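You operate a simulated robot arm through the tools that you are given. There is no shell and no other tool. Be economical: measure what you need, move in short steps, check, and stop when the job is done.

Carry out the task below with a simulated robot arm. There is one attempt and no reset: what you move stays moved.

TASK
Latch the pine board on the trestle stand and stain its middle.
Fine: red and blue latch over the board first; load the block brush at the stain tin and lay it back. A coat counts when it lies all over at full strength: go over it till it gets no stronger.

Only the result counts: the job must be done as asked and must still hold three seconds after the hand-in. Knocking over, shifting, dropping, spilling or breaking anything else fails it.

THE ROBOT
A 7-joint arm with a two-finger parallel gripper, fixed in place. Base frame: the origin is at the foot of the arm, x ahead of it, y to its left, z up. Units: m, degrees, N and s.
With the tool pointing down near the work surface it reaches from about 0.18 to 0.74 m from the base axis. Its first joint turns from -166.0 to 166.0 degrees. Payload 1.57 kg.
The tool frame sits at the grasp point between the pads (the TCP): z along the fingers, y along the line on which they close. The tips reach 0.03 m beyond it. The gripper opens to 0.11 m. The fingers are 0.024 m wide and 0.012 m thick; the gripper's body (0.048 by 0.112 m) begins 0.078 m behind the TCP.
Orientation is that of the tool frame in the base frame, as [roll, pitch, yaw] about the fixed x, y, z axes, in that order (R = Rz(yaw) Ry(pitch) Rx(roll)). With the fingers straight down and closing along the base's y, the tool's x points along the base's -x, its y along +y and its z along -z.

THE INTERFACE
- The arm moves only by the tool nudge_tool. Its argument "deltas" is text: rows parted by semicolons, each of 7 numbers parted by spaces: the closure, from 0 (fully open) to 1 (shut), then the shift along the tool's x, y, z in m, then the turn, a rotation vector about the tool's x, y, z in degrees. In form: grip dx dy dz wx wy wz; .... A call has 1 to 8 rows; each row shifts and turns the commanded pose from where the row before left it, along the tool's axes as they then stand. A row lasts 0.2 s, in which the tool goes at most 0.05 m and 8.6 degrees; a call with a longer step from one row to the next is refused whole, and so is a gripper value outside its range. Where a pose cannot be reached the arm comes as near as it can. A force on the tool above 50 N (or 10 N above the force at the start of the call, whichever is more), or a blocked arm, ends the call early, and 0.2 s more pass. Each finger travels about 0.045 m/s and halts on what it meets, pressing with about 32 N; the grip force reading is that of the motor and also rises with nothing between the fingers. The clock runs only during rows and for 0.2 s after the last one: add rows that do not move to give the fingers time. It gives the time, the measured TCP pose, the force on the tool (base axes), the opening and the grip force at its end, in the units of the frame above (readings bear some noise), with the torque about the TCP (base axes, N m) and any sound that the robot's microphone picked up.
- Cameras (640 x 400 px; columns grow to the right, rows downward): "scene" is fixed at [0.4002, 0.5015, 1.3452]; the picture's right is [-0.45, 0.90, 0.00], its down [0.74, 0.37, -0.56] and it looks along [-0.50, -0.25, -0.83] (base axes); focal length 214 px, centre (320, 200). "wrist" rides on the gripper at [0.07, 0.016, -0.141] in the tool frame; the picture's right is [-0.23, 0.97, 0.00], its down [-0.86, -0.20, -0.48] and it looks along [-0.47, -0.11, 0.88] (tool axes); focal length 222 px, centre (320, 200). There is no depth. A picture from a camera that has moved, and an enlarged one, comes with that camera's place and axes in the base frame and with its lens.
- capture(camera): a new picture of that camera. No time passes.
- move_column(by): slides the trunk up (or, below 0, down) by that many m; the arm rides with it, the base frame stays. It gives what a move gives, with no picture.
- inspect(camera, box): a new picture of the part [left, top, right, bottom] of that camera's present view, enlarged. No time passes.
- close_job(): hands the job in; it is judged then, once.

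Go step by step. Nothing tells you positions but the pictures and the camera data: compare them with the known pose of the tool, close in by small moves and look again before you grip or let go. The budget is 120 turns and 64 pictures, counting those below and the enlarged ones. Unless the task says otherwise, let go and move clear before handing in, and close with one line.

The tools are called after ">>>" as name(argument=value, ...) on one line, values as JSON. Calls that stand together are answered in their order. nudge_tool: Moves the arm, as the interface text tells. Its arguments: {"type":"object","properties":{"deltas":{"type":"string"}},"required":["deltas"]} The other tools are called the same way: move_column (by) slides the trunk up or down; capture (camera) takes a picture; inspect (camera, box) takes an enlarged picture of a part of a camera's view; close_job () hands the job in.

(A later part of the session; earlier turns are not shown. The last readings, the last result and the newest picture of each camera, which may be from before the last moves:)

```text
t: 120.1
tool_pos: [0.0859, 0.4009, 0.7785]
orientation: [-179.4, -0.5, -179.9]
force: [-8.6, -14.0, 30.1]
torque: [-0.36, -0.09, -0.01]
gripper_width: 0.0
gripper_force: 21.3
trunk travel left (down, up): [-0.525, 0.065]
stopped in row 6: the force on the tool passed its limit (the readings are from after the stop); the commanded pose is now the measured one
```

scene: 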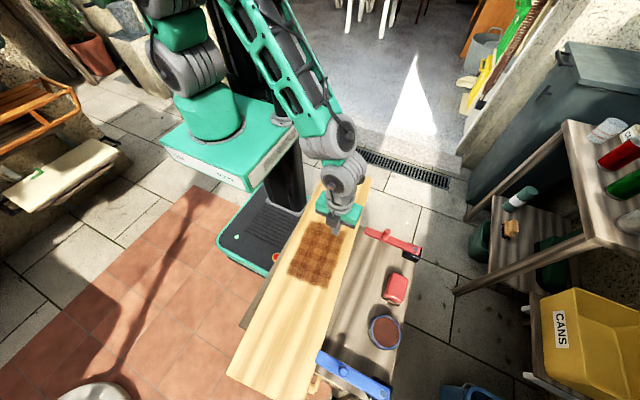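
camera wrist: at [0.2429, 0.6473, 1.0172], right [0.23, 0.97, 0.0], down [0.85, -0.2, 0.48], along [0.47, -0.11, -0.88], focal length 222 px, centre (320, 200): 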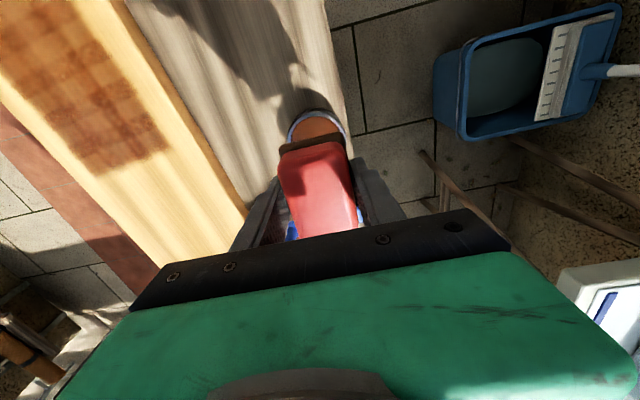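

>>> nudge_tool(deltas="1 -0.001 0.0025 -0.0003 0 0 0; 1 -0.001 0.0025 -0.0001 0 0 0; 1 -0.001 0.0025 -0.0001 0 0 0; 1 -0.001 0.0025 -0.0001 0 0 0; 1 -0.001 0.0025 -0.0001 0 0 0; 1 -0.001 0.0025 -0.0001 0 0 0; 1 -0.001 0.0025 -0.0001 0 0 0; 1 -0.001 0.0025 -0.0001 0 0 0")

>>> nudge_tool(deltas="1 -0.001 0.0025 0 0 0 0; 1 -0.001 0.0025 0 0 0 0; 1 -0.001 0.0025 0 0 0 0; 1 -0.001 0.0025 0 0 0 0; 1 -0.001 0.0025 0 0 0 0; 1 -0.001 0.0025 0 0 0 0; 1 -0.001 0.0025 0 0 0 0; 1 -0.001 0.0025 0 0 0 0")

>>> inspect(camera="scene", box=[210, 150, 410, 400])

```text
t: 121.9
tool_pos: [0.0939, 0.421, 0.7775]
orientation: [-179.6, -0.4, 179.9]
force: [-7.2, -15.0, 28.7]
torque: [-0.35, -0.11, -0.15]
gripper_width: 0.0
gripper_force: 21.4
trunk travel left (down, up): [-0.525, 0.065]
```

```text
t: 123.7
tool_pos: [0.1015, 0.4413, 0.7784]
orientation: [-179.6, -0.4, 180.0]
force: [-5.9, -16.1, 30.5]
torque: [-0.35, -0.14, -0.15]
gripper_width: 0.0002
gripper_force: 21.0
trunk travel left (down, up): [-0.525, 0.065]
```

```text
1.60 times, centred on (310, 275) of scene
camera zoom: at [0.4002, 0.5015, 1.3452], right [-0.45, 0.9, 0.0], down [0.74, 0.37, -0.56], along [-0.5, -0.25, -0.83], focal length 343 px, centre (336, 80)
```

zoom: 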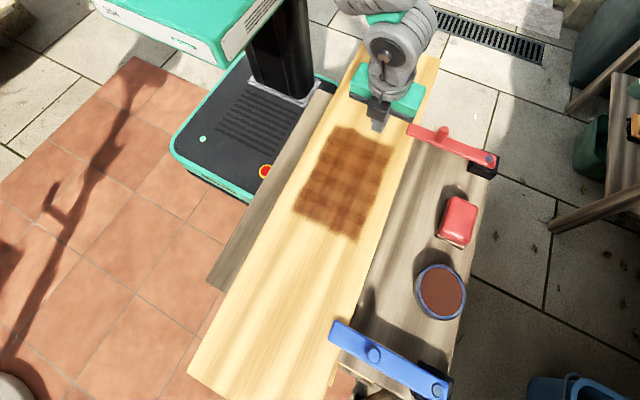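

The drag works now: the near end still needs about (+0.03, +0.025) and the far end about (+0.035, 0). Continue.

>>> nudge_tool(deltas="1 -0.002 0.0018 0 0 0 0; 1 -0.002 0.0018 0 0 0 0; 1 -0.002 0.0018 0 0 0 0; 1 -0.002 0.0018 0 0 0 0; 1 -0.002 0.0018 0 0 0 0; 1 -0.002 0.0018 0 0 0 0; 1 -0.002 0.0018 0 0 0 0; 1 -0.002 0.0018 0 0 0 0")

>>> nudge_tool(deltas="1 -0.0025 0.0007 0 0 0 0; 1 -0.0025 0.0007 0 0 0 0; 1 -0.0025 0.0007 0 0 0 0; 1 -0.0025 0.0007 0 0 0 0; 1 -0.0025 0.0007 0 0 0 0; 1 -0.0025 0.0007 0 0 0 0; 1 -0.0025 0.0007 0 0 0 0; 1 -0.0025 0.0007 0 0 0 0")

```text
t: 125.5
tool_pos: [0.1181, 0.4557, 0.7777]
orientation: [-179.7, -0.4, -179.9]
force: [-13.1, -9.0, 27.4]
torque: [-0.17, 0.09, -0.05]
gripper_width: 0.0
gripper_force: 21.1
trunk travel left (down, up): [-0.525, 0.065]
```

```text
t: 127.3
tool_pos: [0.137, 0.4618, 0.778]
orientation: [-179.7, -0.4, 180.0]
force: [-16.1, -3.7, 28.7]
torque: [-0.03, 0.15, 0.02]
gripper_width: 0.0
gripper_force: 21.9
trunk travel left (down, up): [-0.525, 0.065]
```

Lift off, move over the brush and check alignment.

>>> nudge_tool(deltas="1 0 0 -0.04 0 0 0; 0 0 0 -0.04 0 0 0; 0 -0.012 0.032 -0.03 0 0 0; 0 -0.012 0.032 -0.02 0 0 0; 0 -0.012 0.032 0 0 0 0; 0 -0.012 0.032 0 0 0 0; 0 -0.012 0.034 0 0 0 0; 0 0 0 0 0 0 0")

>>> capture(camera="wrist")

>>> capture(camera="scene")

```text
t: 129.1
tool_pos: [0.201, 0.626, 0.9038]
orientation: [-179.5, -0.6, -180.0]
force: [-0.1, -0.4, 0.3]
torque: [-0.01, 0.04, -0.01]
gripper_width: 0.1101
gripper_force: 0.1
trunk travel left (down, up): [-0.525, 0.065]
```

```text
6 pictures are left
camera wrist: at [0.1314, 0.6445, 1.0462], right [0.23, 0.97, -0.01], down [0.86, -0.19, 0.47], along [0.46, -0.12, -0.88], focal length 222 px, centre (320, 200)
```

wrist: 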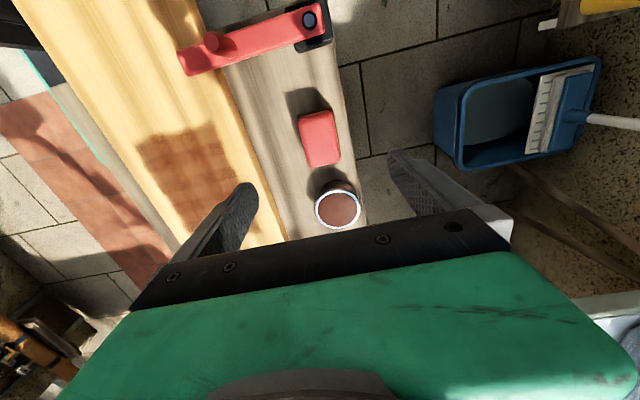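

```text
5 pictures are left
```

scene: 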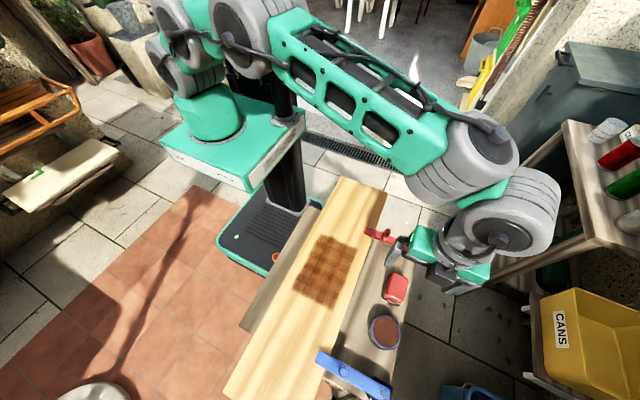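

The board is back within about 1.5 cm and under both levers. Now regrip the brush higher on the fingers and continue with light pressure.

>>> nudge_tool(deltas="0 0.003 -0.001 0.04 -0.5 -0.6 0; 0 0 0 0.04 0 0 0; 0 0 0 0.04 0 0 0; 0 0 0 0.024 0 0 0; 0 0 0 0 0 0 0")

>>> nudge_tool(deltas="1 0 0 0 0 0 0; 1 0 0 0 0 0 0; 1 0 0 0 0 0 0; 1 0 0 0 0 0 0; 1 0 0 0 0 0 0; 1 0 0 0 0 0 0; 1 0 0 0 0 0 0; 1 0 0 0 0 0 0")

```text
t: 130.3
tool_pos: [0.1972, 0.6247, 0.7599]
orientation: [-180.0, 0.0, -180.0]
force: [-0.5, -0.2, 0.2]
torque: [-0.02, -0.02, 0.0]
gripper_width: 0.11
gripper_force: 0.0
trunk travel left (down, up): [-0.525, 0.065]
```

```text
t: 132.1
tool_pos: [0.1966, 0.6242, 0.7605]
orientation: [-179.9, 0.2, 180.0]
force: [0.2, -0.1, 0.4]
torque: [0.04, -0.01, 0.01]
gripper_width: 0.0488
gripper_force: 31.4
trunk travel left (down, up): [-0.525, 0.065]
```

>>> nudge_tool(deltas="1 0 0 -0.02 0 0 0; 1 0 0 -0.035 0 0 0; 1 0 0 -0.025 0 0 0; 1 -0.036 0.002 0 0 0 0; 1 -0.036 0.002 0 0 0 0; 1 -0.036 0.001 0 0 0 0; 1 0 0 0.043 0 0 0; 1 0 0 0 0 0 0")

>>> nudge_tool(deltas="1 0 0 0.002 0 0 0; 1 0 0 0 0 0 0")

>>> nudge_tool(deltas="1 0 0 0.0015 0 0 0; 1 0 0 0 0 0 0")

```text
t: 133.9
tool_pos: [0.3039, 0.6308, 0.7963]
orientation: [-179.9, 0.1, 180.0]
force: [0.8, -1.0, -1.0]
torque: [0.02, 0.0, -0.02]
gripper_width: 0.0489
gripper_force: 31.6
trunk travel left (down, up): [-0.525, 0.065]
```

```text
t: 134.5
tool_pos: [0.3044, 0.6311, 0.7967]
orientation: [-180.0, 0.2, 179.9]
force: [0.0, 0.2, -0.6]
torque: [0.0, 0.01, -0.01]
gripper_width: 0.0489
gripper_force: 32.4
trunk travel left (down, up): [-0.525, 0.065]
```

```text
t: 135.1
tool_pos: [0.3047, 0.6296, 0.7943]
orientation: [-180.0, 0.0, 180.0]
force: [-0.8, 0.3, -0.3]
torque: [-0.02, 0.01, 0.01]
gripper_width: 0.0489
gripper_force: 31.9
trunk travel left (down, up): [-0.525, 0.065]
```

>>> nudge_tool(deltas="1 0 0 0.0015 0 0 0; 1 0 0 0 0 0 0; 1 0 0 0 0 0 0")

```text
t: 135.9
tool_pos: [0.3048, 0.6305, 0.7934]
orientation: [179.9, 0.2, 180.0]
force: [-1.6, 0.2, 8.4]
torque: [-0.08, 0.22, -0.03]
gripper_width: 0.0487
gripper_force: 31.9
trunk travel left (down, up): [-0.525, 0.065]
```

Loaded. Go to the right lane (y 0.465, x 0.29).

>>> nudge_tool(deltas="1 0 0 -0.045 0 0 0; 1 0.005 -0.041 0 0 0 0; 1 0.005 -0.041 0 0 0 0; 1 0.005 -0.041 0 0 0 0; 1 0 -0.042 0 0 0 0; 1 0 0 0.04 0 0 0; 1 0 0 0.008 0 0 0; 1 0 0 0 0 0 0")

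>>> nudge_tool(deltas="1 0 0 0.001 0 0 0; 1 0 0 0 0 0 0")

>>> nudge_tool(deltas="1 0 0 0.001 0 0 0; 1 0 0 0 0 0 0")

```text
t: 137.7
tool_pos: [0.2883, 0.4652, 0.7885]
orientation: [-180.0, 0.2, -179.9]
force: [-1.3, 0.3, -0.4]
torque: [0.01, 0.01, 0.02]
gripper_width: 0.0491
gripper_force: 31.7
trunk travel left (down, up): [-0.525, 0.065]
```

```text
t: 138.3
tool_pos: [0.289, 0.465, 0.788]
orientation: [180.0, 0.1, -180.0]
force: [0.2, -0.1, -0.3]
torque: [-0.03, -0.01, 0.01]
gripper_width: 0.0489
gripper_force: 32.3
trunk travel left (down, up): [-0.525, 0.065]
```

```text
t: 138.9
tool_pos: [0.2884, 0.4662, 0.7884]
orientation: [-180.0, 0.2, -180.0]
force: [-0.6, -1.1, 5.0]
torque: [0.0, 0.05, -0.05]
gripper_width: 0.049
gripper_force: 31.6
trunk travel left (down, up): [-0.525, 0.065]
```

>>> nudge_tool(deltas="1 0.014 0 0.0003 0 0 0; 1 0.014 0 0 0 0 0; 1 0.014 0 0 0 0 0; 1 0.014 0 0 0 0 0; 1 0.014 0 0 0 0 0; 1 0.014 0 0 0 0 0; 1 0.014 0 0 0 0 0; 1 0.014 0 0 0 0 0")

```text
t: 140.7
tool_pos: [0.1762, 0.4647, 0.7879]
orientation: [179.9, 0.2, -179.9]
force: [5.4, 0.0, 18.6]
torque: [0.02, -0.27, -0.05]
gripper_width: 0.0491
gripper_force: 31.9
trunk travel left (down, up): [-0.525, 0.065]
```

>>> nudge_tool(deltas="1 -0.014 0 -0.0005 0 0 0; 1 -0.014 0 0 0 0 0; 1 -0.014 0 0 0 0 0; 1 -0.014 0 0 0 0 0; 1 -0.014 0 0 0 0 0; 1 -0.014 0 0 0 0 0; 1 -0.014 0 0.0002 0 0 0; 1 -0.014 0 0.0002 0 0 0")

>>> nudge_tool(deltas="1 0 -0.018 0 0 0 0; 1 0 -0.018 0 0 0 0; 1 0 -0.018 0 0 0 0; 1 0 0 0 0 0 0")

```text
t: 142.5
tool_pos: [0.289, 0.465, 0.7878]
orientation: [-179.9, 0.2, -180.0]
force: [-1.8, 0.4, 5.8]
torque: [0.03, 0.12, 0.02]
gripper_width: 0.049
gripper_force: 31.7
trunk travel left (down, up): [-0.525, 0.065]
```

```text
t: 143.5
tool_pos: [0.2904, 0.4122, 0.7877]
orientation: [-180.0, 0.3, -180.0]
force: [-0.6, 0.5, 7.2]
torque: [0.03, 0.05, 0.03]
gripper_width: 0.0489
gripper_force: 31.9
trunk travel left (down, up): [-0.525, 0.065]
```

>>> nudge_tool(deltas="1 0.014 0 0 0 0 0; 1 0.014 0 0 0 0 0; 1 0.014 0 0 0 0 0; 1 0.014 0 0 0 0 0; 1 0.014 0 0 0 0 0; 1 0.014 0 0 0 0 0; 1 0.014 0 0 0 0 0; 1 0.014 0 0 0 0 0")

>>> nudge_tool(deltas="1 -0.014 0 0 0 0 0; 1 -0.014 0 0 0 0 0; 1 -0.014 0 0 0 0 0; 1 -0.014 0 0 0 0 0; 1 -0.014 0 0 0 0 0; 1 -0.014 0 0 0 0 0; 1 -0.014 0 0 0 0 0; 1 -0.014 0 0 0 0 0")

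```text
t: 145.3
tool_pos: [0.1764, 0.411, 0.7882]
orientation: [-179.9, 0.3, 179.9]
force: [2.9, -0.2, 12.7]
torque: [0.0, -0.16, -0.07]
gripper_width: 0.0489
gripper_force: 32.0
trunk travel left (down, up): [-0.525, 0.065]
```

```text
t: 147.1
tool_pos: [0.2908, 0.4108, 0.7877]
orientation: [-179.9, 0.1, 179.9]
force: [-1.2, 0.3, 3.2]
torque: [0.04, 0.03, 0.01]
gripper_width: 0.0488
gripper_force: 31.8
trunk travel left (down, up): [-0.525, 0.065]
```

Good light strokes. Back to the tin; inspect and reload.

>>> nudge_tool(deltas="1 0 0 -0.04 0 0 0; 1 0 0 -0.04 0 0 0; 1 -0.003 0.044 -0.02 0 0 0; 1 -0.003 0.044 0 0 0 0; 1 -0.003 0.044 0 0 0 0; 1 -0.003 0.044 0 0 0 0; 1 -0.003 0.043 0 0 0 0; 1 0 0 0 0 0 0")

>>> inspect(camera="wrist", box=[60, 20, 360, 220])

```text
t: 148.9
tool_pos: [0.3044, 0.6309, 0.8893]
orientation: [-179.9, 0.0, -180.0]
force: [0.5, 0.5, -0.1]
torque: [0.0, 0.01, 0.02]
gripper_width: 0.0489
gripper_force: 32.5
trunk travel left (down, up): [-0.525, 0.065]
```

```text
2.00 times, centred on (210, 120) of wrist
camera zoom: at [0.2329, 0.6479, 1.0298], right [0.23, 0.97, 0.0], down [0.85, -0.2, 0.48], along [0.47, -0.11, -0.88], focal length 444 px, centre (540, 360)
```

zoom: 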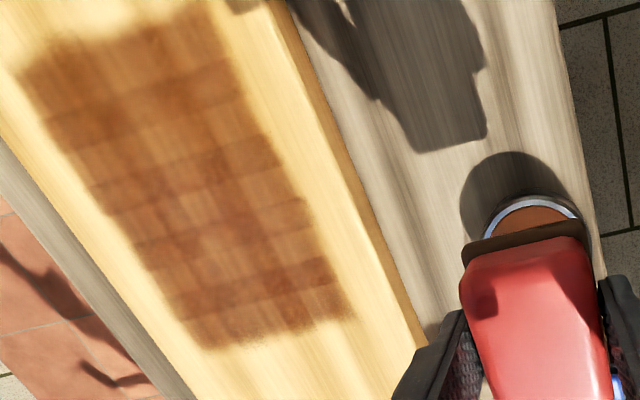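

The coat is building but is still banded. Reload and make more passes.

>>> nudge_tool(deltas="1 0 0 0.045 0 0 0; 1 0 0 0.04 0 0 0; 1 0 0 0.0095 0 0 0; 1 0 0 0 0 0 0")

>>> nudge_tool(deltas="1 0 0 0.0012 0 0 0; 1 0 0 0 0 0 0")

```text
t: 149.9
tool_pos: [0.3039, 0.6302, 0.795]
orientation: [179.9, 0.2, -180.0]
force: [-0.1, -0.9, 2.6]
torque: [-0.01, 0.03, 0.03]
gripper_width: 0.0491
gripper_force: 32.0
trunk travel left (down, up): [-0.525, 0.065]
```

```text
t: 150.5
tool_pos: [0.3033, 0.6299, 0.7941]
orientation: [179.9, 0.2, 180.0]
force: [-2.8, -0.7, 9.2]
torque: [-0.15, 0.15, -0.01]
gripper_width: 0.049
gripper_force: 31.9
trunk travel left (down, up): [-0.525, 0.065]
```

>>> nudge_tool(deltas="1 0 0 -0.045 0 0 0; 1 0.005 -0.041 0 0 0 0; 1 0.005 -0.041 0 0 0 0; 1 0.004 -0.041 0 0 0 0; 1 0 -0.042 0 0 0 0; 1 0 0 0.04 0 0 0; 1 0 0 0.0095 0 0 0; 1 0 0 0 0 0 0")

>>> nudge_tool(deltas="1 0 0 0.0008 0 0 0; 1 0 0 0 0 0 0")

```text
t: 152.3
tool_pos: [0.2908, 0.4659, 0.7868]
orientation: [-180.0, 0.2, 180.0]
force: [-0.3, -0.5, -0.8]
torque: [0.01, 0.0, 0.03]
gripper_width: 0.0492
gripper_force: 32.2
trunk travel left (down, up): [-0.525, 0.065]
```

```text
t: 152.9
tool_pos: [0.2901, 0.4659, 0.7884]
orientation: [180.0, 0.2, -180.0]
force: [-0.7, 0.5, 3.7]
torque: [0.07, -0.01, 0.0]
gripper_width: 0.049
gripper_force: 31.6
trunk travel left (down, up): [-0.525, 0.065]
```

>>> nudge_tool(deltas="1 0.014 0 0.0003 0 0 0; 1 0.014 0 0 0 0 0; 1 0.014 0 0 0 0 0; 1 0.014 0 0 0 0 0; 1 0.014 0 0 0 0 0; 1 0.014 0 0 0 0 0; 1 0.014 0 -0.0002 0 0 0; 1 0.014 0 -0.0002 0 0 0")

>>> nudge_tool(deltas="1 -0.014 0 0 0 0 0; 1 -0.014 0 0 0 0 0; 1 -0.014 0 0 0 0 0; 1 -0.014 0 0 0 0 0; 1 -0.014 0 0.0001 0 0 0; 1 -0.014 0 0.0001 0 0 0; 1 -0.014 0 0.0001 0 0 0; 1 -0.014 0 0.0001 0 0 0")

>>> nudge_tool(deltas="1 0.007 -0.027 0 0 0 0; 1 0.015 0 0 0 0 0; 1 0.015 0 0 0 0 0; 1 0.015 0 0 0 0 0; 1 0.015 0 0 0 0 0; 1 0.015 0 0 0 0 0; 1 0.015 0 -0.0002 0 0 0; 1 0.015 0 -0.0002 0 0 0")

>>> nudge_tool(deltas="1 0 -0.027 0 0 0 0; 1 -0.016 0 0 0 0 0; 1 -0.016 0 0 0 0 0; 1 -0.016 0 0 0 0 0; 1 -0.016 0 0.0001 0 0 0; 1 -0.016 0 0.0001 0 0 0; 1 -0.016 0 0.0001 0 0 0; 1 -0.016 0 0.0001 0 0 0")

```text
t: 154.7
tool_pos: [0.1788, 0.465, 0.787]
orientation: [179.9, 0.2, -180.0]
force: [2.0, -0.6, 10.4]
torque: [0.03, -0.19, -0.03]
gripper_width: 0.0489
gripper_force: 31.7
trunk travel left (down, up): [-0.525, 0.065]
```

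```text
t: 156.5
tool_pos: [0.2893, 0.4647, 0.788]
orientation: [180.0, 0.1, -179.9]
force: [-6.0, 0.0, 22.0]
torque: [-0.01, 0.37, 0.04]
gripper_width: 0.0489
gripper_force: 32.1
trunk travel left (down, up): [-0.525, 0.065]
```

```text
t: 158.3
tool_pos: [0.1783, 0.4377, 0.7869]
orientation: [179.9, 0.1, -180.0]
force: [6.7, -0.1, 20.5]
torque: [0.01, -0.32, -0.03]
gripper_width: 0.0491
gripper_force: 32.1
trunk travel left (down, up): [-0.525, 0.065]
```

```text
t: 160.1
tool_pos: [0.2889, 0.4102, 0.7864]
orientation: [180.0, 0.3, 180.0]
force: [-0.7, -0.6, 4.8]
torque: [0.01, 0.24, 0.0]
gripper_width: 0.049
gripper_force: 31.7
trunk travel left (down, up): [-0.525, 0.065]
```

>>> nudge_tool(deltas="1 0.014 0 0.0002 0 0 0; 1 0.014 0 0 0 0 0; 1 0.014 0 0 0 0 0; 1 0.014 0 0 0 0 0; 1 0.014 0 0 0 0 0; 1 0.014 0 0 0 0 0; 1 0.014 0 0 0 0 0; 1 0.014 0 -0.0001 0 0 0")

>>> nudge_tool(deltas="1 -0.007 0.027 0 0 0 0; 1 -0.015 0 0 0 0 0; 1 -0.015 0 0 0 0 0; 1 -0.015 0 0 0 0 0; 1 -0.015 0 0 0 0 0; 1 -0.015 0 0 0 0 0; 1 -0.015 0 0 0 0 0; 1 -0.015 0 0 0 0 0")

>>> nudge_tool(deltas="1 0 0 -0.04 0 0 0; 1 -0.003 0.039 0 0 0 0; 1 -0.003 0.039 0 0 0 0; 1 -0.003 0.039 0 0 0 0; 1 -0.003 0.039 0 0 0 0; 1 -0.002 0.036 0 0 0 0; 1 0 0 0.033 0 0 0; 1 0 0 0 0 0 0")

```text
t: 161.9
tool_pos: [0.1788, 0.4119, 0.7857]
orientation: [180.0, 0.3, 180.0]
force: [0.0, 0.1, 4.0]
torque: [-0.08, 0.01, 0.01]
gripper_width: 0.0489
gripper_force: 31.4
trunk travel left (down, up): [-0.525, 0.065]
```

```text
t: 163.7
tool_pos: [0.2903, 0.4373, 0.7862]
orientation: [-180.0, 0.2, -180.0]
force: [0.2, 0.2, -0.2]
torque: [0.0, 0.07, 0.0]
gripper_width: 0.049
gripper_force: 31.7
trunk travel left (down, up): [-0.525, 0.065]
```

```text
t: 165.5
tool_pos: [0.3034, 0.6289, 0.7927]
orientation: [179.9, 0.1, 179.9]
force: [0.7, 0.2, 0.2]
torque: [0.0, 0.02, 0.01]
gripper_width: 0.049
gripper_force: 32.4
trunk travel left (down, up): [-0.525, 0.065]
```

Reload once more and check the pad/coat.

>>> nudge_tool(deltas="1 0 0 0.0015 0 0 0; 1 0 0 0 0 0 0; 1 0 0 0 0 0 0")

>>> inspect(camera="wrist", box=[0, 0, 320, 200])

```text
t: 166.3
tool_pos: [0.3044, 0.6305, 0.792]
orientation: [-179.9, 0.2, -179.9]
force: [0.3, -0.4, 3.9]
torque: [-0.07, 0.04, 0.03]
gripper_width: 0.0489
gripper_force: 32.3
trunk travel left (down, up): [-0.525, 0.065]
```

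```text
2.00 times, centred on (160, 100) of wrist
camera zoom: at [0.2337, 0.647, 0.9334], right [0.23, 0.97, 0.0], down [0.85, -0.2, 0.48], along [0.47, -0.11, -0.88], focal length 444 px, centre (640, 400)
```

zoom: 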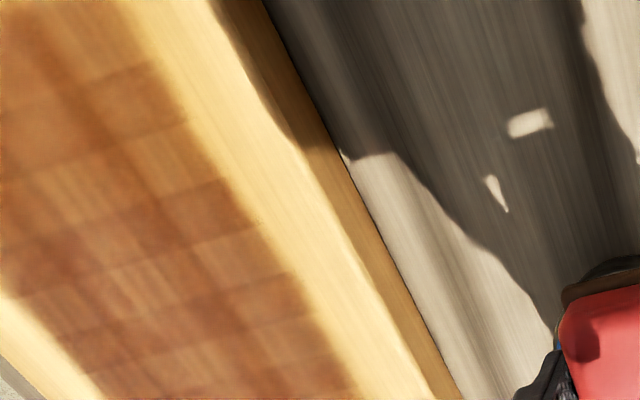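

It's getting more even. Another full set of passes.

>>> nudge_tool(deltas="1 0 0 -0.045 0 0 0; 1 0.005 -0.041 0 0 0 0; 1 0.005 -0.041 0 0 0 0; 1 0.004 -0.041 0 0 0 0; 1 0 -0.042 0 0 0 0; 1 0 0 0.04 0 0 0; 1 0 0 0.0105 0 0 0; 1 0 0 0 0 0 0")

>>> nudge_tool(deltas="1 0 0 0.0006 0 0 0; 1 0 0 0 0 0 0")

```text
t: 168.1
tool_pos: [0.2915, 0.465, 0.7855]
orientation: [179.9, 0.3, 180.0]
force: [-0.4, -0.2, -0.8]
torque: [0.0, -0.02, 0.04]
gripper_width: 0.049
gripper_force: 31.8
trunk travel left (down, up): [-0.525, 0.065]
```

```text
t: 168.7
tool_pos: [0.2919, 0.4647, 0.7858]
orientation: [-180.0, 0.3, 179.9]
force: [1.0, -1.3, 3.8]
torque: [-0.02, 0.0, -0.02]
gripper_width: 0.0489
gripper_force: 32.2
trunk travel left (down, up): [-0.525, 0.065]
```

>>> nudge_tool(deltas="1 -0.006 0.004 0.0003 0 0 0; 1 0.018 0 0 0 0 0; 1 0.018 0 0 0 0 0; 1 0.018 0 0 0 0 0; 1 0.018 0 0 0 0 0; 1 0.018 0 0 0 0 0; 1 0.018 0 -0.0001 0 0 0; 1 0.016 0 -0.0001 0 0 0")

>>> nudge_tool(deltas="1 0 -0.02 0 0 0 0; 1 -0.018 0 0 0 0 0; 1 -0.018 0 0 0 0 0; 1 -0.018 0 0 0 0 0; 1 -0.018 0 0 0 0 0; 1 -0.018 0 0 0 0 0; 1 -0.018 0 0 0 0 0; 1 -0.016 0 0 0 0 0")

>>> nudge_tool(deltas="1 0 -0.02 0.0001 0 0 0; 1 0.018 0 0 0 0 0; 1 0.018 0 0 0 0 0; 1 0.018 0 0 0 0 0; 1 0.018 0 0 0 0 0; 1 0.018 0 0 0 0 0; 1 0.018 0 0 0 0 0; 1 0.016 0 0 0 0 0")

>>> nudge_tool(deltas="1 0 -0.02 0.0001 0 0 0; 1 -0.018 0 0 0 0 0; 1 -0.018 0 0 0 0 0; 1 -0.018 0 0 0 0 0; 1 -0.018 0 0 0 0 0; 1 -0.018 0 0 0 0 0; 1 -0.018 0 0 0 0 0; 1 -0.016 0 0 0 0 0")

```text
t: 170.5
tool_pos: [0.1718, 0.4681, 0.786]
orientation: [179.9, 0.2, 180.0]
force: [2.2, 0.7, 13.6]
torque: [-0.03, -0.22, -0.06]
gripper_width: 0.0491
gripper_force: 32.3
trunk travel left (down, up): [-0.525, 0.065]
```

```text
t: 172.3
tool_pos: [0.2955, 0.4486, 0.786]
orientation: [-180.0, 0.2, -179.9]
force: [-3.2, -0.8, 10.5]
torque: [0.02, 0.13, 0.08]
gripper_width: 0.049
gripper_force: 32.1
trunk travel left (down, up): [-0.525, 0.065]
```

```text
t: 174.1
tool_pos: [0.1725, 0.4282, 0.7853]
orientation: [-179.9, 0.2, 179.9]
force: [2.5, -0.5, 13.7]
torque: [-0.01, -0.26, -0.01]
gripper_width: 0.0491
gripper_force: 31.5
trunk travel left (down, up): [-0.525, 0.065]
```

```text
t: 175.9
tool_pos: [0.2974, 0.4084, 0.7841]
orientation: [-179.9, 0.2, 180.0]
force: [-1.0, 0.1, 6.2]
torque: [0.15, 0.05, 0.07]
gripper_width: 0.049
gripper_force: 32.4
trunk travel left (down, up): [-0.525, 0.065]
```

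>>> nudge_tool(deltas="1 0 -0.004 0.0001 0 0 0; 1 0.018 0 0 0 0 0; 1 0.018 0 0 0 0 0; 1 0.018 0 0 0 0 0; 1 0.018 0 0 0 0 0; 1 0.018 0 0 0 0 0; 1 0.018 0 0 0 0 0; 1 0.016 0 0 0 0 0")

>>> nudge_tool(deltas="1 0 0.02 0 0 0 0; 1 -0.018 0 0 0 0 0; 1 -0.018 0 0 0 0 0; 1 -0.018 0 0 0 0 0; 1 -0.018 0 0 0 0 0; 1 -0.018 0 0 0 0 0; 1 -0.018 0 0 0 0 0; 1 -0.016 0 0 0 0 0")

>>> nudge_tool(deltas="1 0 0 -0.04 0 0 0; 1 -0.002 0.042 0 0 0 0; 1 -0.002 0.042 0 0 0 0; 1 -0.002 0.042 0 0 0 0; 1 -0.002 0.042 0 0 0 0; 1 0 0.039 0 0 0 0; 1 0 0 0.0335 0 0 0; 1 0 0 0 0 0 0")

>>> nudge_tool(deltas="1 0 0 0.0012 0 0 0; 1 0 0 0 0 0 0")

```text
t: 177.7
tool_pos: [0.1731, 0.4042, 0.7854]
orientation: [180.0, 0.1, -180.0]
force: [3.1, 1.5, 16.1]
torque: [-0.01, -0.23, -0.02]
gripper_width: 0.0489
gripper_force: 32.2
trunk travel left (down, up): [-0.525, 0.065]
```

```text
t: 179.5
tool_pos: [0.2966, 0.4251, 0.7849]
orientation: [-180.0, 0.2, -180.0]
force: [-2.1, -0.1, 6.0]
torque: [0.08, 0.11, 0.06]
gripper_width: 0.0489
gripper_force: 32.3
trunk travel left (down, up): [-0.525, 0.065]
```

```text
t: 181.3
tool_pos: [0.3056, 0.6326, 0.7925]
orientation: [180.0, 0.1, 180.0]
force: [-0.2, 0.5, -1.1]
torque: [-0.01, 0.0, -0.01]
gripper_width: 0.0488
gripper_force: 32.0
trunk travel left (down, up): [-0.525, 0.065]
```

```text
t: 181.9
tool_pos: [0.3054, 0.6317, 0.791]
orientation: [179.9, 0.3, -180.0]
force: [0.5, -0.3, 3.5]
torque: [-0.05, -0.06, -0.04]
gripper_width: 0.0492
gripper_force: 31.7
trunk travel left (down, up): [-0.525, 0.065]
```

>>> nudge_tool(deltas="1 0 0 -0.045 0 0 0; 1 0.003 -0.041 0 0 0 0; 1 0.003 -0.041 0 0 0 0; 1 0.003 -0.041 0 0 0 0; 1 0 -0.041 0 0 0 0; 1 0 0 0.04 0 0 0; 1 0 0 0.0108 0 0 0; 1 0 0 0 0 0 0")

>>> nudge_tool(deltas="1 0 0 0.0005 0 0 0; 1 0 0 0 0 0 0")

```text
t: 183.7
tool_pos: [0.2968, 0.4673, 0.7851]
orientation: [180.0, 0.2, 180.0]
force: [-1.0, -1.0, 6.0]
torque: [-0.07, 0.02, 0.04]
gripper_width: 0.0488
gripper_force: 31.9
trunk travel left (down, up): [-0.525, 0.065]
```

```text
t: 184.3
tool_pos: [0.2955, 0.4677, 0.7853]
orientation: [-180.0, 0.2, -179.9]
force: [-1.3, -3.0, 11.7]
torque: [-0.09, 0.04, -0.01]
gripper_width: 0.0488
gripper_force: 31.5
trunk travel left (down, up): [-0.525, 0.065]
```

>>> nudge_tool(deltas="1 0.018 0.002 -0.0001 0 0 0; 1 0.018 0 0 0 0 0; 1 0.018 0 0 0 0 0; 1 0.018 0 0 0 0 0; 1 0.018 0 0 0 0 0; 1 0.018 0 -0.0001 0 0 0; 1 0.016 0 -0.0001 0 0 0")

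>>> nudge_tool(deltas="1 -0.018 0 0 0 0 0; 1 -0.018 0 0 0 0 0; 1 -0.018 0 0 0 0 0; 1 -0.018 0 0 0 0 0; 1 -0.018 0 0 0 0 0; 1 -0.018 0 0 0 0 0; 1 -0.016 0 0 0 0 0; 1 0 -0.02 0 0 0 0")

>>> nudge_tool(deltas="1 0.018 0 0.0001 0 0 0; 1 0.018 0 0 0 0 0; 1 0.018 0 0 0 0 0; 1 0.018 0 0 0 0 0; 1 0.018 0 0 0 0 0; 1 0.018 0 0 0 0 0; 1 0.016 0 0 0 0 0; 1 0 -0.02 0 0 0 0")

>>> nudge_tool(deltas="1 -0.018 0 0.0001 0 0 0; 1 -0.018 0 0 0 0 0; 1 -0.018 0 0 0 0 0; 1 -0.018 0 0 0 0 0; 1 -0.018 0 0 0 0 0; 1 -0.018 0 0 0 0 0; 1 -0.016 0 0 0 0 0; 1 0 -0.02 0 0 0 0")

>>> nudge_tool(deltas="1 0.018 -0.002 0.0001 0 0 0; 1 0.018 0 0 0 0 0; 1 0.018 0 0 0 0 0; 1 0.018 0 0 0 0 0; 1 0.018 0 0 0 0 0; 1 0.018 0 0 0 0 0; 1 0.016 0 0 0 0 0")

>>> nudge_tool(deltas="1 -0.018 0 0 0 0 0; 1 -0.018 0 0 0 0 0; 1 -0.018 0 0 0 0 0; 1 -0.018 0 0 0 0 0; 1 -0.018 0 0 0 0 0; 1 -0.018 0 0 0 0 0; 1 -0.016 0 0 0 0 0")

```text
t: 185.9
tool_pos: [0.1714, 0.4696, 0.785]
orientation: [-180.0, 0.1, 179.9]
force: [1.7, 1.0, 11.5]
torque: [0.02, -0.23, -0.05]
gripper_width: 0.0491
gripper_force: 32.2
trunk travel left (down, up): [-0.525, 0.065]
```

```text
t: 187.7
tool_pos: [0.2966, 0.4503, 0.7852]
orientation: [-180.0, 0.2, 180.0]
force: [0.0, 0.1, 16.9]
torque: [0.02, 0.11, 0.07]
gripper_width: 0.0492
gripper_force: 31.8
trunk travel left (down, up): [-0.525, 0.065]
```

```text
t: 189.5
tool_pos: [0.1702, 0.4295, 0.7842]
orientation: [179.9, 0.2, -179.9]
force: [-1.6, 0.5, 19.0]
torque: [0.14, -0.22, 0.1]
gripper_width: 0.0489
gripper_force: 31.6
trunk travel left (down, up): [-0.525, 0.065]
```

```text
t: 191.3
tool_pos: [0.2972, 0.4091, 0.7839]
orientation: [-179.9, 0.2, 179.9]
force: [-0.7, -1.9, 14.4]
torque: [0.08, 0.06, 0.01]
gripper_width: 0.0489
gripper_force: 32.3
trunk travel left (down, up): [-0.525, 0.065]
```

```text
t: 192.9
tool_pos: [0.1705, 0.4095, 0.7834]
orientation: [180.0, 0.0, 180.0]
force: [3.9, 0.0, 15.3]
torque: [0.0, -0.22, -0.03]
gripper_width: 0.049
gripper_force: 31.7
trunk travel left (down, up): [-0.525, 0.065]
```

```text
t: 194.5
tool_pos: [0.2949, 0.4075, 0.7844]
orientation: [-179.9, 0.2, 180.0]
force: [-0.6, 0.3, 3.8]
torque: [0.09, 0.01, 0.03]
gripper_width: 0.0492
gripper_force: 32.4
trunk travel left (down, up): [-0.525, 0.065]
```

Lift above the tin, and look at the coat.

>>> nudge_tool(deltas="1 0 0 -0.04 0 0 0; 1 0 0 -0.04 0 0 0; 1 -0.002 0.044 -0.02 0 0 0; 1 -0.002 0.044 0 0 0 0; 1 -0.002 0.045 0 0 0 0; 1 -0.002 0.045 0 0 0 0; 1 0 0.045 0 0 0 0; 1 0 0 0 0 0 0")

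>>> inspect(camera="wrist", box=[30, 10, 340, 210])

```text
t: 196.3
tool_pos: [0.3029, 0.6316, 0.8857]
orientation: [-179.9, 0.1, -180.0]
force: [-0.3, 0.6, -1.1]
torque: [-0.04, 0.01, 0.01]
gripper_width: 0.049
gripper_force: 32.5
trunk travel left (down, up): [-0.525, 0.065]
```

```text
2.00 times, centred on (185, 110) of wrist
camera zoom: at [0.2336, 0.6484, 1.0267], right [0.23, 0.97, 0.0], down [0.85, -0.2, 0.48], along [0.47, -0.11, -0.88], focal length 444 px, centre (590, 380)
```

zoom: 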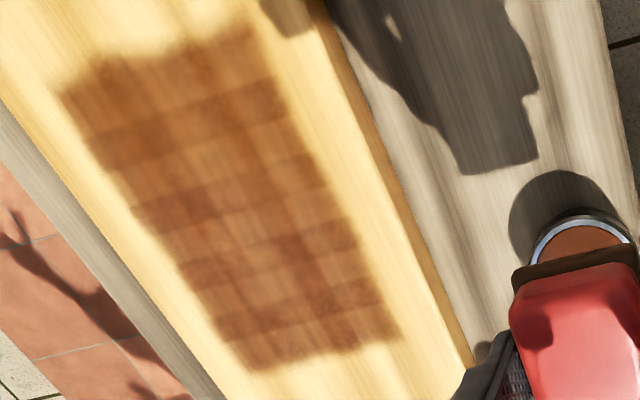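

It's darker and more even (the regular bands look like tile overlaps). I'll do another load with slightly wider lanes and compare.

>>> nudge_tool(deltas="1 -0.002 0 0.045 0 0 0; 1 0 0 0.045 0 0 0; 1 0 0 0.0035 0 0 0; 1 0 0 0 0 0 0")

>>> nudge_tool(deltas="1 0 0 0.0015 0 0 0; 1 0 0 0 0 0 0")

```text
t: 197.3
tool_pos: [0.3054, 0.6308, 0.7909]
orientation: [-180.0, 0.2, 180.0]
force: [-1.4, -0.2, -0.8]
torque: [0.01, -0.02, 0.04]
gripper_width: 0.0491
gripper_force: 32.0
trunk travel left (down, up): [-0.525, 0.065]
```

```text
t: 197.9
tool_pos: [0.3046, 0.6315, 0.7904]
orientation: [180.0, 0.2, 180.0]
force: [0.1, -0.3, 4.5]
torque: [-0.04, 0.09, 0.0]
gripper_width: 0.0489
gripper_force: 32.3
trunk travel left (down, up): [-0.525, 0.065]
```

>>> nudge_tool(deltas="1 0 0 -0.045 0 0 0; 1 0.002 -0.039 0 0 0 0; 1 0.002 -0.039 0 0 0 0; 1 0 -0.039 0 0 0 0; 1 0 -0.039 0 0 0 0; 1 0 0 0.04 0 0 0; 1 0 0 0.0105 0 0 0; 1 0 0 0 0 0 0")

>>> nudge_tool(deltas="1 0 0 0.0005 0 0 0; 1 0 0 0 0 0 0")

```text
t: 199.7
tool_pos: [0.3014, 0.476, 0.7842]
orientation: [179.9, 0.3, -180.0]
force: [-0.3, -1.3, 5.5]
torque: [-0.07, 0.01, -0.01]
gripper_width: 0.049
gripper_force: 32.0
trunk travel left (down, up): [-0.525, 0.065]
```

```text
t: 200.3
tool_pos: [0.3012, 0.4757, 0.7848]
orientation: [179.9, 0.1, 180.0]
force: [-1.1, 1.0, 12.3]
torque: [-0.09, 0.09, 0.0]
gripper_width: 0.0491
gripper_force: 32.1
trunk travel left (down, up): [-0.525, 0.065]
```

>>> nudge_tool(deltas="1 0.019 0 -0.0001 0 0 0; 1 0.019 0 0 0 0 0; 1 0.019 0 0 0 0 0; 1 0.019 0 0 0 0 0; 1 0.019 0 0 0 0 0; 1 0.019 0 -0.0001 0 0 0; 1 0.019 0 -0.0001 0 0 0")

>>> nudge_tool(deltas="1 -0.019 -0.006 0 0 0 0; 1 -0.019 0 0 0 0 0; 1 -0.019 0 0 0 0 0; 1 -0.019 0 0 0 0 0; 1 -0.019 0 0 0 0 0; 1 -0.019 0 0 0 0 0; 1 -0.019 0 0 0 0 0; 1 0 -0.02 0 0 0 0")

>>> nudge_tool(deltas="1 0.019 0 0.0001 0 0 0; 1 0.019 0 0 0 0 0; 1 0.019 0 0 0 0 0; 1 0.019 0 0 0 0 0; 1 0.019 0 0 0 0 0; 1 0.019 0 0 0 0 0; 1 0.019 0 0 0 0 0; 1 0 -0.022 0 0 0 0")

>>> nudge_tool(deltas="1 -0.019 0 0.0001 0 0 0; 1 -0.019 0 0 0 0 0; 1 -0.019 0 0 0 0 0; 1 -0.019 0 0 0 0 0; 1 -0.019 0 0 0 0 0; 1 -0.019 0 0 0 0 0; 1 -0.019 0 0 0 0 0; 1 0 -0.026 0 0 0 0")

>>> nudge_tool(deltas="1 0.019 0 0.0001 0 0 0; 1 0.019 0 0 0 0 0; 1 0.019 0 0 0 0 0; 1 0.019 0 0 0 0 0; 1 0.019 0 0 0 0 0; 1 0.019 0 0 0 0 0; 1 0.019 0 0 0 0 0")

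>>> nudge_tool(deltas="1 -0.019 0.008 0 0 0 0; 1 -0.019 0 0 0 0 0; 1 -0.019 0 0 0 0 0; 1 -0.019 0 0 0 0 0; 1 -0.019 0 0 0 0 0; 1 -0.019 0 0 0 0 0; 1 -0.019 0 0 0 0 0")

```text
t: 201.9
tool_pos: [0.1688, 0.4738, 0.7845]
orientation: [-179.9, 0.1, 180.0]
force: [3.4, 0.3, 16.9]
torque: [0.08, -0.4, -0.03]
gripper_width: 0.0489
gripper_force: 31.9
trunk travel left (down, up): [-0.525, 0.065]
```

```text
t: 203.7
tool_pos: [0.303, 0.4507, 0.7847]
orientation: [180.0, 0.3, 179.9]
force: [0.3, 0.0, 17.7]
torque: [0.06, 0.13, 0.01]
gripper_width: 0.0492
gripper_force: 31.7
trunk travel left (down, up): [-0.525, 0.065]
```

```text
t: 205.5
tool_pos: [0.1675, 0.425, 0.7844]
orientation: [-179.9, 0.1, -179.9]
force: [-0.6, -1.6, 15.0]
torque: [0.19, -0.19, 0.11]
gripper_width: 0.0492
gripper_force: 32.1
trunk travel left (down, up): [-0.525, 0.065]
```

```text
t: 207.3
tool_pos: [0.3018, 0.4002, 0.7838]
orientation: [180.0, 0.2, -180.0]
force: [-0.1, -1.3, 18.8]
torque: [-0.03, 0.2, 0.09]
gripper_width: 0.0491
gripper_force: 31.8
trunk travel left (down, up): [-0.525, 0.065]
```

```text
t: 208.9
tool_pos: [0.1689, 0.4013, 0.7836]
orientation: [179.9, 0.2, 180.0]
force: [5.3, 0.0, 25.2]
torque: [-0.02, -0.36, -0.06]
gripper_width: 0.0488
gripper_force: 32.0
trunk travel left (down, up): [-0.525, 0.065]
```

```text
t: 210.5
tool_pos: [0.3018, 0.4102, 0.7834]
orientation: [-180.0, 0.2, 180.0]
force: [0.9, 1.2, 1.6]
torque: [-0.03, 0.01, -0.01]
gripper_width: 0.0489
gripper_force: 31.8
trunk travel left (down, up): [-0.525, 0.065]
```

One more load and set of passes.

>>> nudge_tool(deltas="1 0 0 -0.04 0 0 0; 1 -0.001 0.044 0 0 0 0; 1 -0.001 0.044 0 0 0 0; 1 0 0.044 0 0 0 0; 1 0 0.044 0 0 0 0; 1 0 0.045 0 0 0 0; 1 0 0 0.033 0 0 0; 1 0 0 0 0 0 0")

>>> nudge_tool(deltas="1 0 0 0.0015 0 0 0; 1 0 0 0 0 0 0")

```text
t: 212.3
tool_pos: [0.3028, 0.6289, 0.7889]
orientation: [179.9, 0.1, 180.0]
force: [-0.1, 0.3, -0.7]
torque: [0.02, 0.02, -0.01]
gripper_width: 0.0491
gripper_force: 31.6
trunk travel left (down, up): [-0.525, 0.065]
```

```text
t: 212.9
tool_pos: [0.3031, 0.6304, 0.7883]
orientation: [-180.0, 0.2, 179.9]
force: [-0.5, -0.3, 1.8]
torque: [-0.03, 0.07, 0.0]
gripper_width: 0.0491
gripper_force: 32.2
trunk travel left (down, up): [-0.525, 0.065]
```

>>> nudge_tool(deltas="1 0 0 0.0008 0 0 0; 1 0 0 0 0 0 0")

>>> nudge_tool(deltas="1 0 0 -0.045 0 0 0; 1 0.001 -0.039 0 0 0 0; 1 0.001 -0.039 0 0 0 0; 1 0 -0.039 0 0 0 0; 1 0 -0.039 0 0 0 0; 1 0 0 0.04 0 0 0; 1 0 0 0.0098 0 0 0; 1 0 0 0 0 0 0")

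>>> nudge_tool(deltas="1 0 0 0.0005 0 0 0; 1 0 0 0 0 0 0")

```text
t: 213.5
tool_pos: [0.3032, 0.6308, 0.7879]
orientation: [180.0, 0.1, 179.9]
force: [-1.8, -1.5, 7.9]
torque: [-0.19, 0.26, 0.05]
gripper_width: 0.0487
gripper_force: 31.6
trunk travel left (down, up): [-0.525, 0.065]
```

```text
t: 215.3
tool_pos: [0.3019, 0.4733, 0.7826]
orientation: [180.0, 0.0, -180.0]
force: [-0.1, 0.0, -0.6]
torque: [-0.02, 0.0, 0.01]
gripper_width: 0.0491
gripper_force: 32.0
trunk travel left (down, up): [-0.525, 0.065]
```

```text
t: 215.9
tool_pos: [0.3033, 0.4745, 0.7825]
orientation: [-180.0, 0.3, -179.9]
force: [0.6, -0.8, 0.8]
torque: [0.0, 0.03, -0.03]
gripper_width: 0.049
gripper_force: 32.2
trunk travel left (down, up): [-0.525, 0.065]
```

>>> nudge_tool(deltas="1 0 0 0.0008 0 0 0; 1 0 0 0 0 0 0")

>>> nudge_tool(deltas="1 0.019 0 0 0 0 0; 1 0.019 0 0 0 0 0; 1 0.019 0 0 0 0 0; 1 0.019 0 0 0 0 0; 1 0.019 0 0 0 0 0; 1 0.019 0 -0.0001 0 0 0; 1 0.019 0 -0.0001 0 0 0")

>>> nudge_tool(deltas="1 -0.019 -0.006 0 0 0 0; 1 -0.019 0 0 0 0 0; 1 -0.019 0 0 0 0 0; 1 -0.019 0 0 0 0 0; 1 -0.019 0 0 0 0 0; 1 -0.019 0 0 0 0 0; 1 -0.019 0 0 0 0 0; 1 0 -0.02 0 0 0 0")

>>> nudge_tool(deltas="1 0.019 0 0.0001 0 0 0; 1 0.019 0 0 0 0 0; 1 0.019 0 0 0 0 0; 1 0.019 0 0 0 0 0; 1 0.019 0 0 0 0 0; 1 0.019 0 0 0 0 0; 1 0.019 0 0 0 0 0; 1 0 -0.022 0 0 0 0")

>>> nudge_tool(deltas="1 -0.019 0 0.0001 0 0 0; 1 -0.019 0 0 0 0 0; 1 -0.019 0 0 0 0 0; 1 -0.019 0 0 0 0 0; 1 -0.019 0 0 0 0 0; 1 -0.019 0 0 0 0 0; 1 -0.019 0 0 0 0 0; 1 0 -0.026 0 0 0 0")

>>> nudge_tool(deltas="1 0.019 0 0 0 0 0; 1 0.019 0 0 0 0 0; 1 0.019 0 0 0 0 0; 1 0.019 0 0 0 0 0; 1 0.019 0 0 0 0 0; 1 0.019 0 0 0 0 0; 1 0.019 0 0 0 0 0")

>>> nudge_tool(deltas="1 -0.019 0.008 0 0 0 0; 1 -0.019 0 0 0 0 0; 1 -0.019 0 0 0 0 0; 1 -0.019 0 0 0 0 0; 1 -0.019 0 0 0 0 0; 1 -0.019 0 0 0 0 0; 1 -0.019 0 0 0 0 0")

```text
t: 216.5
tool_pos: [0.3022, 0.4738, 0.7833]
orientation: [-180.0, 0.2, 180.0]
force: [-0.1, -2.1, 6.9]
torque: [-0.07, 0.26, 0.07]
gripper_width: 0.049
gripper_force: 31.7
trunk travel left (down, up): [-0.525, 0.065]
```

```text
t: 218.1
tool_pos: [0.1703, 0.4726, 0.7828]
orientation: [179.9, 0.2, 179.9]
force: [4.5, 0.3, 20.3]
torque: [-0.04, -0.22, -0.04]
gripper_width: 0.0489
gripper_force: 32.2
trunk travel left (down, up): [-0.525, 0.065]
```

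```text
t: 219.9
tool_pos: [0.3012, 0.4473, 0.7823]
orientation: [180.0, 0.1, 180.0]
force: [0.8, -0.4, 16.8]
torque: [0.07, 0.08, 0.0]
gripper_width: 0.0492
gripper_force: 32.5
trunk travel left (down, up): [-0.525, 0.065]
```

```text
t: 221.7
tool_pos: [0.1673, 0.4258, 0.7825]
orientation: [180.0, 0.1, -179.9]
force: [-1.7, 0.4, 21.0]
torque: [0.08, -0.15, 0.08]
gripper_width: 0.0491
gripper_force: 32.2
trunk travel left (down, up): [-0.525, 0.065]
```

```text
t: 223.5
tool_pos: [0.3015, 0.3983, 0.7826]
orientation: [-179.9, 0.0, 179.9]
force: [-1.1, -2.6, 7.7]
torque: [0.11, -0.02, 0.04]
gripper_width: 0.0487
gripper_force: 32.1
trunk travel left (down, up): [-0.525, 0.065]
```

```text
t: 225.1
tool_pos: [0.1687, 0.3997, 0.7831]
orientation: [179.9, 0.1, 179.9]
force: [4.0, 1.1, 17.0]
torque: [-0.14, -0.17, -0.04]
gripper_width: 0.0491
gripper_force: 31.9
trunk travel left (down, up): [-0.525, 0.065]
```

```text
t: 226.7
tool_pos: [0.3012, 0.4067, 0.7821]
orientation: [-179.9, 0.2, -180.0]
force: [-0.1, 0.5, 6.2]
torque: [0.05, 0.16, -0.01]
gripper_width: 0.0491
gripper_force: 32.0
trunk travel left (down, up): [-0.525, 0.065]
```

Lift to the same vantage point and compare the coat.

>>> nudge_tool(deltas="1 0 0 -0.04 0 0 0; 1 0 0 -0.04 0 0 0; 1 -0.001 0.044 -0.022 0 0 0; 1 0 0.045 0 0 0 0; 1 0 0.045 0 0 0 0; 1 0 0.045 0 0 0 0; 1 0 0.045 0 0 0 0; 1 0 0 0 0 0 0")

>>> inspect(camera="wrist", box=[30, 10, 340, 210])

```text
t: 228.5
tool_pos: [0.3024, 0.6331, 0.8837]
orientation: [-179.9, 0.2, 180.0]
force: [-0.4, 0.5, -1.8]
torque: [0.02, -0.01, -0.01]
gripper_width: 0.0492
gripper_force: 32.3
trunk travel left (down, up): [-0.525, 0.065]
```

```text
2.00 times, centred on (185, 110) of wrist
camera zoom: at [0.2319, 0.6494, 1.0257], right [0.23, 0.97, 0.0], down [0.85, -0.2, 0.48], along [0.47, -0.11, -0.88], focal length 444 px, centre (590, 380)
```

zoom: 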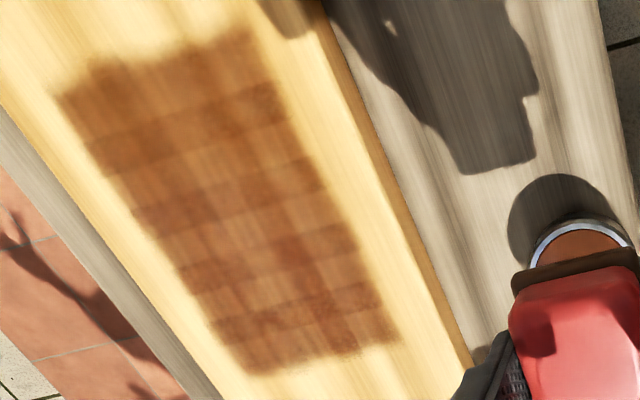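

The coat is unchanged from the last look, so it is at full strength. Lay the brush back at its place.

>>> nudge_tool(deltas="1 0.035 -0.003 0 0 0 0; 1 0.035 -0.003 0 0 0 0; 1 0.0355 -0.0025 0 0 0 0; 1 0 0 0.045 0 0 0; 1 0 0 0.045 0 0 0; 1 0 0 0.0345 0 0 0; 1 0 0 0 0 0 0")

>>> nudge_tool(deltas="1 0 0 0.003 0 0 0; 1 0 0 0 0 0 0")

>>> nudge_tool(deltas="1 0 0 0.0015 0 0 0; 1 0 0 0 0 0 0")

```text
t: 230.1
tool_pos: [0.1958, 0.6224, 0.7598]
orientation: [180.0, 0.1, 180.0]
force: [0.4, -0.6, -0.3]
torque: [-0.03, -0.03, 0.02]
gripper_width: 0.0491
gripper_force: 32.2
trunk travel left (down, up): [-0.525, 0.065]
```

```text
t: 230.7
tool_pos: [0.196, 0.6231, 0.7567]
orientation: [-179.9, 0.0, 179.9]
force: [-0.3, -0.3, -0.1]
torque: [0.0, 0.04, -0.04]
gripper_width: 0.0488
gripper_force: 31.9
trunk travel left (down, up): [-0.525, 0.065]
```

```text
t: 231.3
tool_pos: [0.196, 0.6228, 0.7554]
orientation: [179.9, 0.1, 180.0]
force: [0.1, -0.3, -1.3]
torque: [0.03, 0.03, 0.0]
gripper_width: 0.0489
gripper_force: 31.8
trunk travel left (down, up): [-0.525, 0.065]
```

>>> nudge_tool(deltas="1 0 0.001 0.001 0 0 0; 1 0 0 0 0 0 0")

>>> nudge_tool(deltas="1 0 0 0.001 0 0 0; 1 0 0 0 0 0 0")

```text
t: 231.9
tool_pos: [0.1972, 0.6243, 0.7546]
orientation: [-179.9, 0.1, 179.9]
force: [-0.4, 0.5, 0.6]
torque: [0.03, 0.0, 0.0]
gripper_width: 0.0489
gripper_force: 32.0
trunk travel left (down, up): [-0.525, 0.065]
```

```text
t: 232.5
tool_pos: [0.1981, 0.6251, 0.7542]
orientation: [179.9, 0.2, 180.0]
force: [-1.8, -1.3, 7.2]
torque: [-0.11, 0.1, 0.03]
gripper_width: 0.0491
gripper_force: 32.6
trunk travel left (down, up): [-0.525, 0.065]
```

Touching down. Release, rise, close, and go to bare wood near the inner end for a small corrective drag of about (+0.017, +0.012).

>>> nudge_tool(deltas="0.4 0 0 0 0 0 0; 0 0 0 0 0 0 0; 0 0 0 0 0 0 0; 0 0 0 -0.04 0 0 0; 0 0 0 -0.04 0 0 0; 1 0 0 -0.04 0 0 0; 1 0 0 0 0 0 0")

>>> nudge_tool(deltas="1 0.021 -0.039 0 0 0 0; 1 0.021 -0.039 0 0 0 0; 1 0.021 -0.039 0 0 0 0; 1 0.021 -0.039 0 0 0 0; 1 0.021 -0.039 0 0 0 0; 1 0 0 0.045 0 0 0; 1 0 0 0.04 0 0 0; 1 0 0 0 0 0 0")

```text
t: 234.1
tool_pos: [0.1952, 0.6239, 0.8722]
orientation: [-179.9, 0.1, -179.9]
force: [-0.3, 0.4, 0.1]
torque: [0.02, 0.03, -0.02]
gripper_width: 0.0578
gripper_force: 0.0
trunk travel left (down, up): [-0.525, 0.065]
```

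```text
t: 235.9
tool_pos: [0.0924, 0.4296, 0.7863]
orientation: [180.0, 0.1, -180.0]
force: [0.3, -0.3, -0.5]
torque: [-0.02, 0.01, 0.01]
gripper_width: 0.0
gripper_force: 21.1
trunk travel left (down, up): [-0.525, 0.065]
```

>>> nudge_tool(deltas="1 0 0 0.0085 0 0 0; 1 0 0 0 0 0 0")

>>> nudge_tool(deltas="1 0 0 0.0015 0 0 0; 1 0 0 0 0 0 0")

```text
t: 236.5
tool_pos: [0.0931, 0.4296, 0.7788]
orientation: [-180.0, 0.2, -180.0]
force: [0.1, 0.1, 0.7]
torque: [0.0, -0.01, -0.01]
gripper_width: 0.0001
gripper_force: 21.7
trunk travel left (down, up): [-0.525, 0.065]
```

```text
t: 237.1
tool_pos: [0.0922, 0.4291, 0.7771]
orientation: [-180.0, 0.2, 180.0]
force: [2.2, -2.5, 9.5]
torque: [-0.07, 0.05, 0.09]
gripper_width: 0.0
gripper_force: 21.5
trunk travel left (down, up): [-0.525, 0.065]
```

>>> nudge_tool(deltas="1 0 0 0.0013 0 0 0; 1 0 0 0 0 0 0")

>>> nudge_tool(deltas="1 -0.0015 0.0018 0 0 0 0; 1 -0.0015 0.0018 0 0 0 0; 1 -0.0015 0.0018 0 0 0 0; 1 -0.0015 0.0018 0 0 0 0; 1 -0.0015 0.0018 0 0 0 0; 1 -0.0015 0.0018 0 0 0 0; 1 -0.0015 0.0018 0 0 0 0; 1 -0.0015 0.0018 0 0 0 0")

```text
t: 237.7
tool_pos: [0.0917, 0.4299, 0.7776]
orientation: [179.7, 0.2, 179.9]
force: [3.7, -5.2, 24.5]
torque: [-0.16, 0.15, 0.07]
gripper_width: 0.0
gripper_force: 21.2
trunk travel left (down, up): [-0.525, 0.065]
```

```text
t: 238.4
tool_pos: [0.093, 0.4312, 0.7784]
orientation: [-179.9, -0.1, -179.7]
force: [-8.1, -16.0, 31.0]
torque: [-0.39, -0.07, -0.11]
gripper_width: 0.0
gripper_force: 21.2
trunk travel left (down, up): [-0.525, 0.065]
stopped in row 3: the force on the tool passed its limit (the readings are from after the stop); the commanded pose is now the measured one
```

>>> nudge_tool(deltas="1 -0.0015 0.002 -0.0003 0 0 0; 1 -0.0015 0.002 -0.0001 0 0 0; 1 -0.0015 0.002 -0.0001 0 0 0; 1 -0.0015 0.002 -0.0001 0 0 0; 1 -0.0015 0.0015 -0.0001 0 0 0; 1 -0.0015 0.0015 0 0 0 0; 1 -0.001 0.001 0 0 0 0")

```text
t: 240.1
tool_pos: [0.103, 0.4445, 0.7778]
orientation: [-179.8, 0.0, -179.7]
force: [-14.1, -12.5, 32.7]
torque: [-0.28, 0.22, 0.04]
gripper_width: 0.0
gripper_force: 21.3
trunk travel left (down, up): [-0.525, 0.065]
```

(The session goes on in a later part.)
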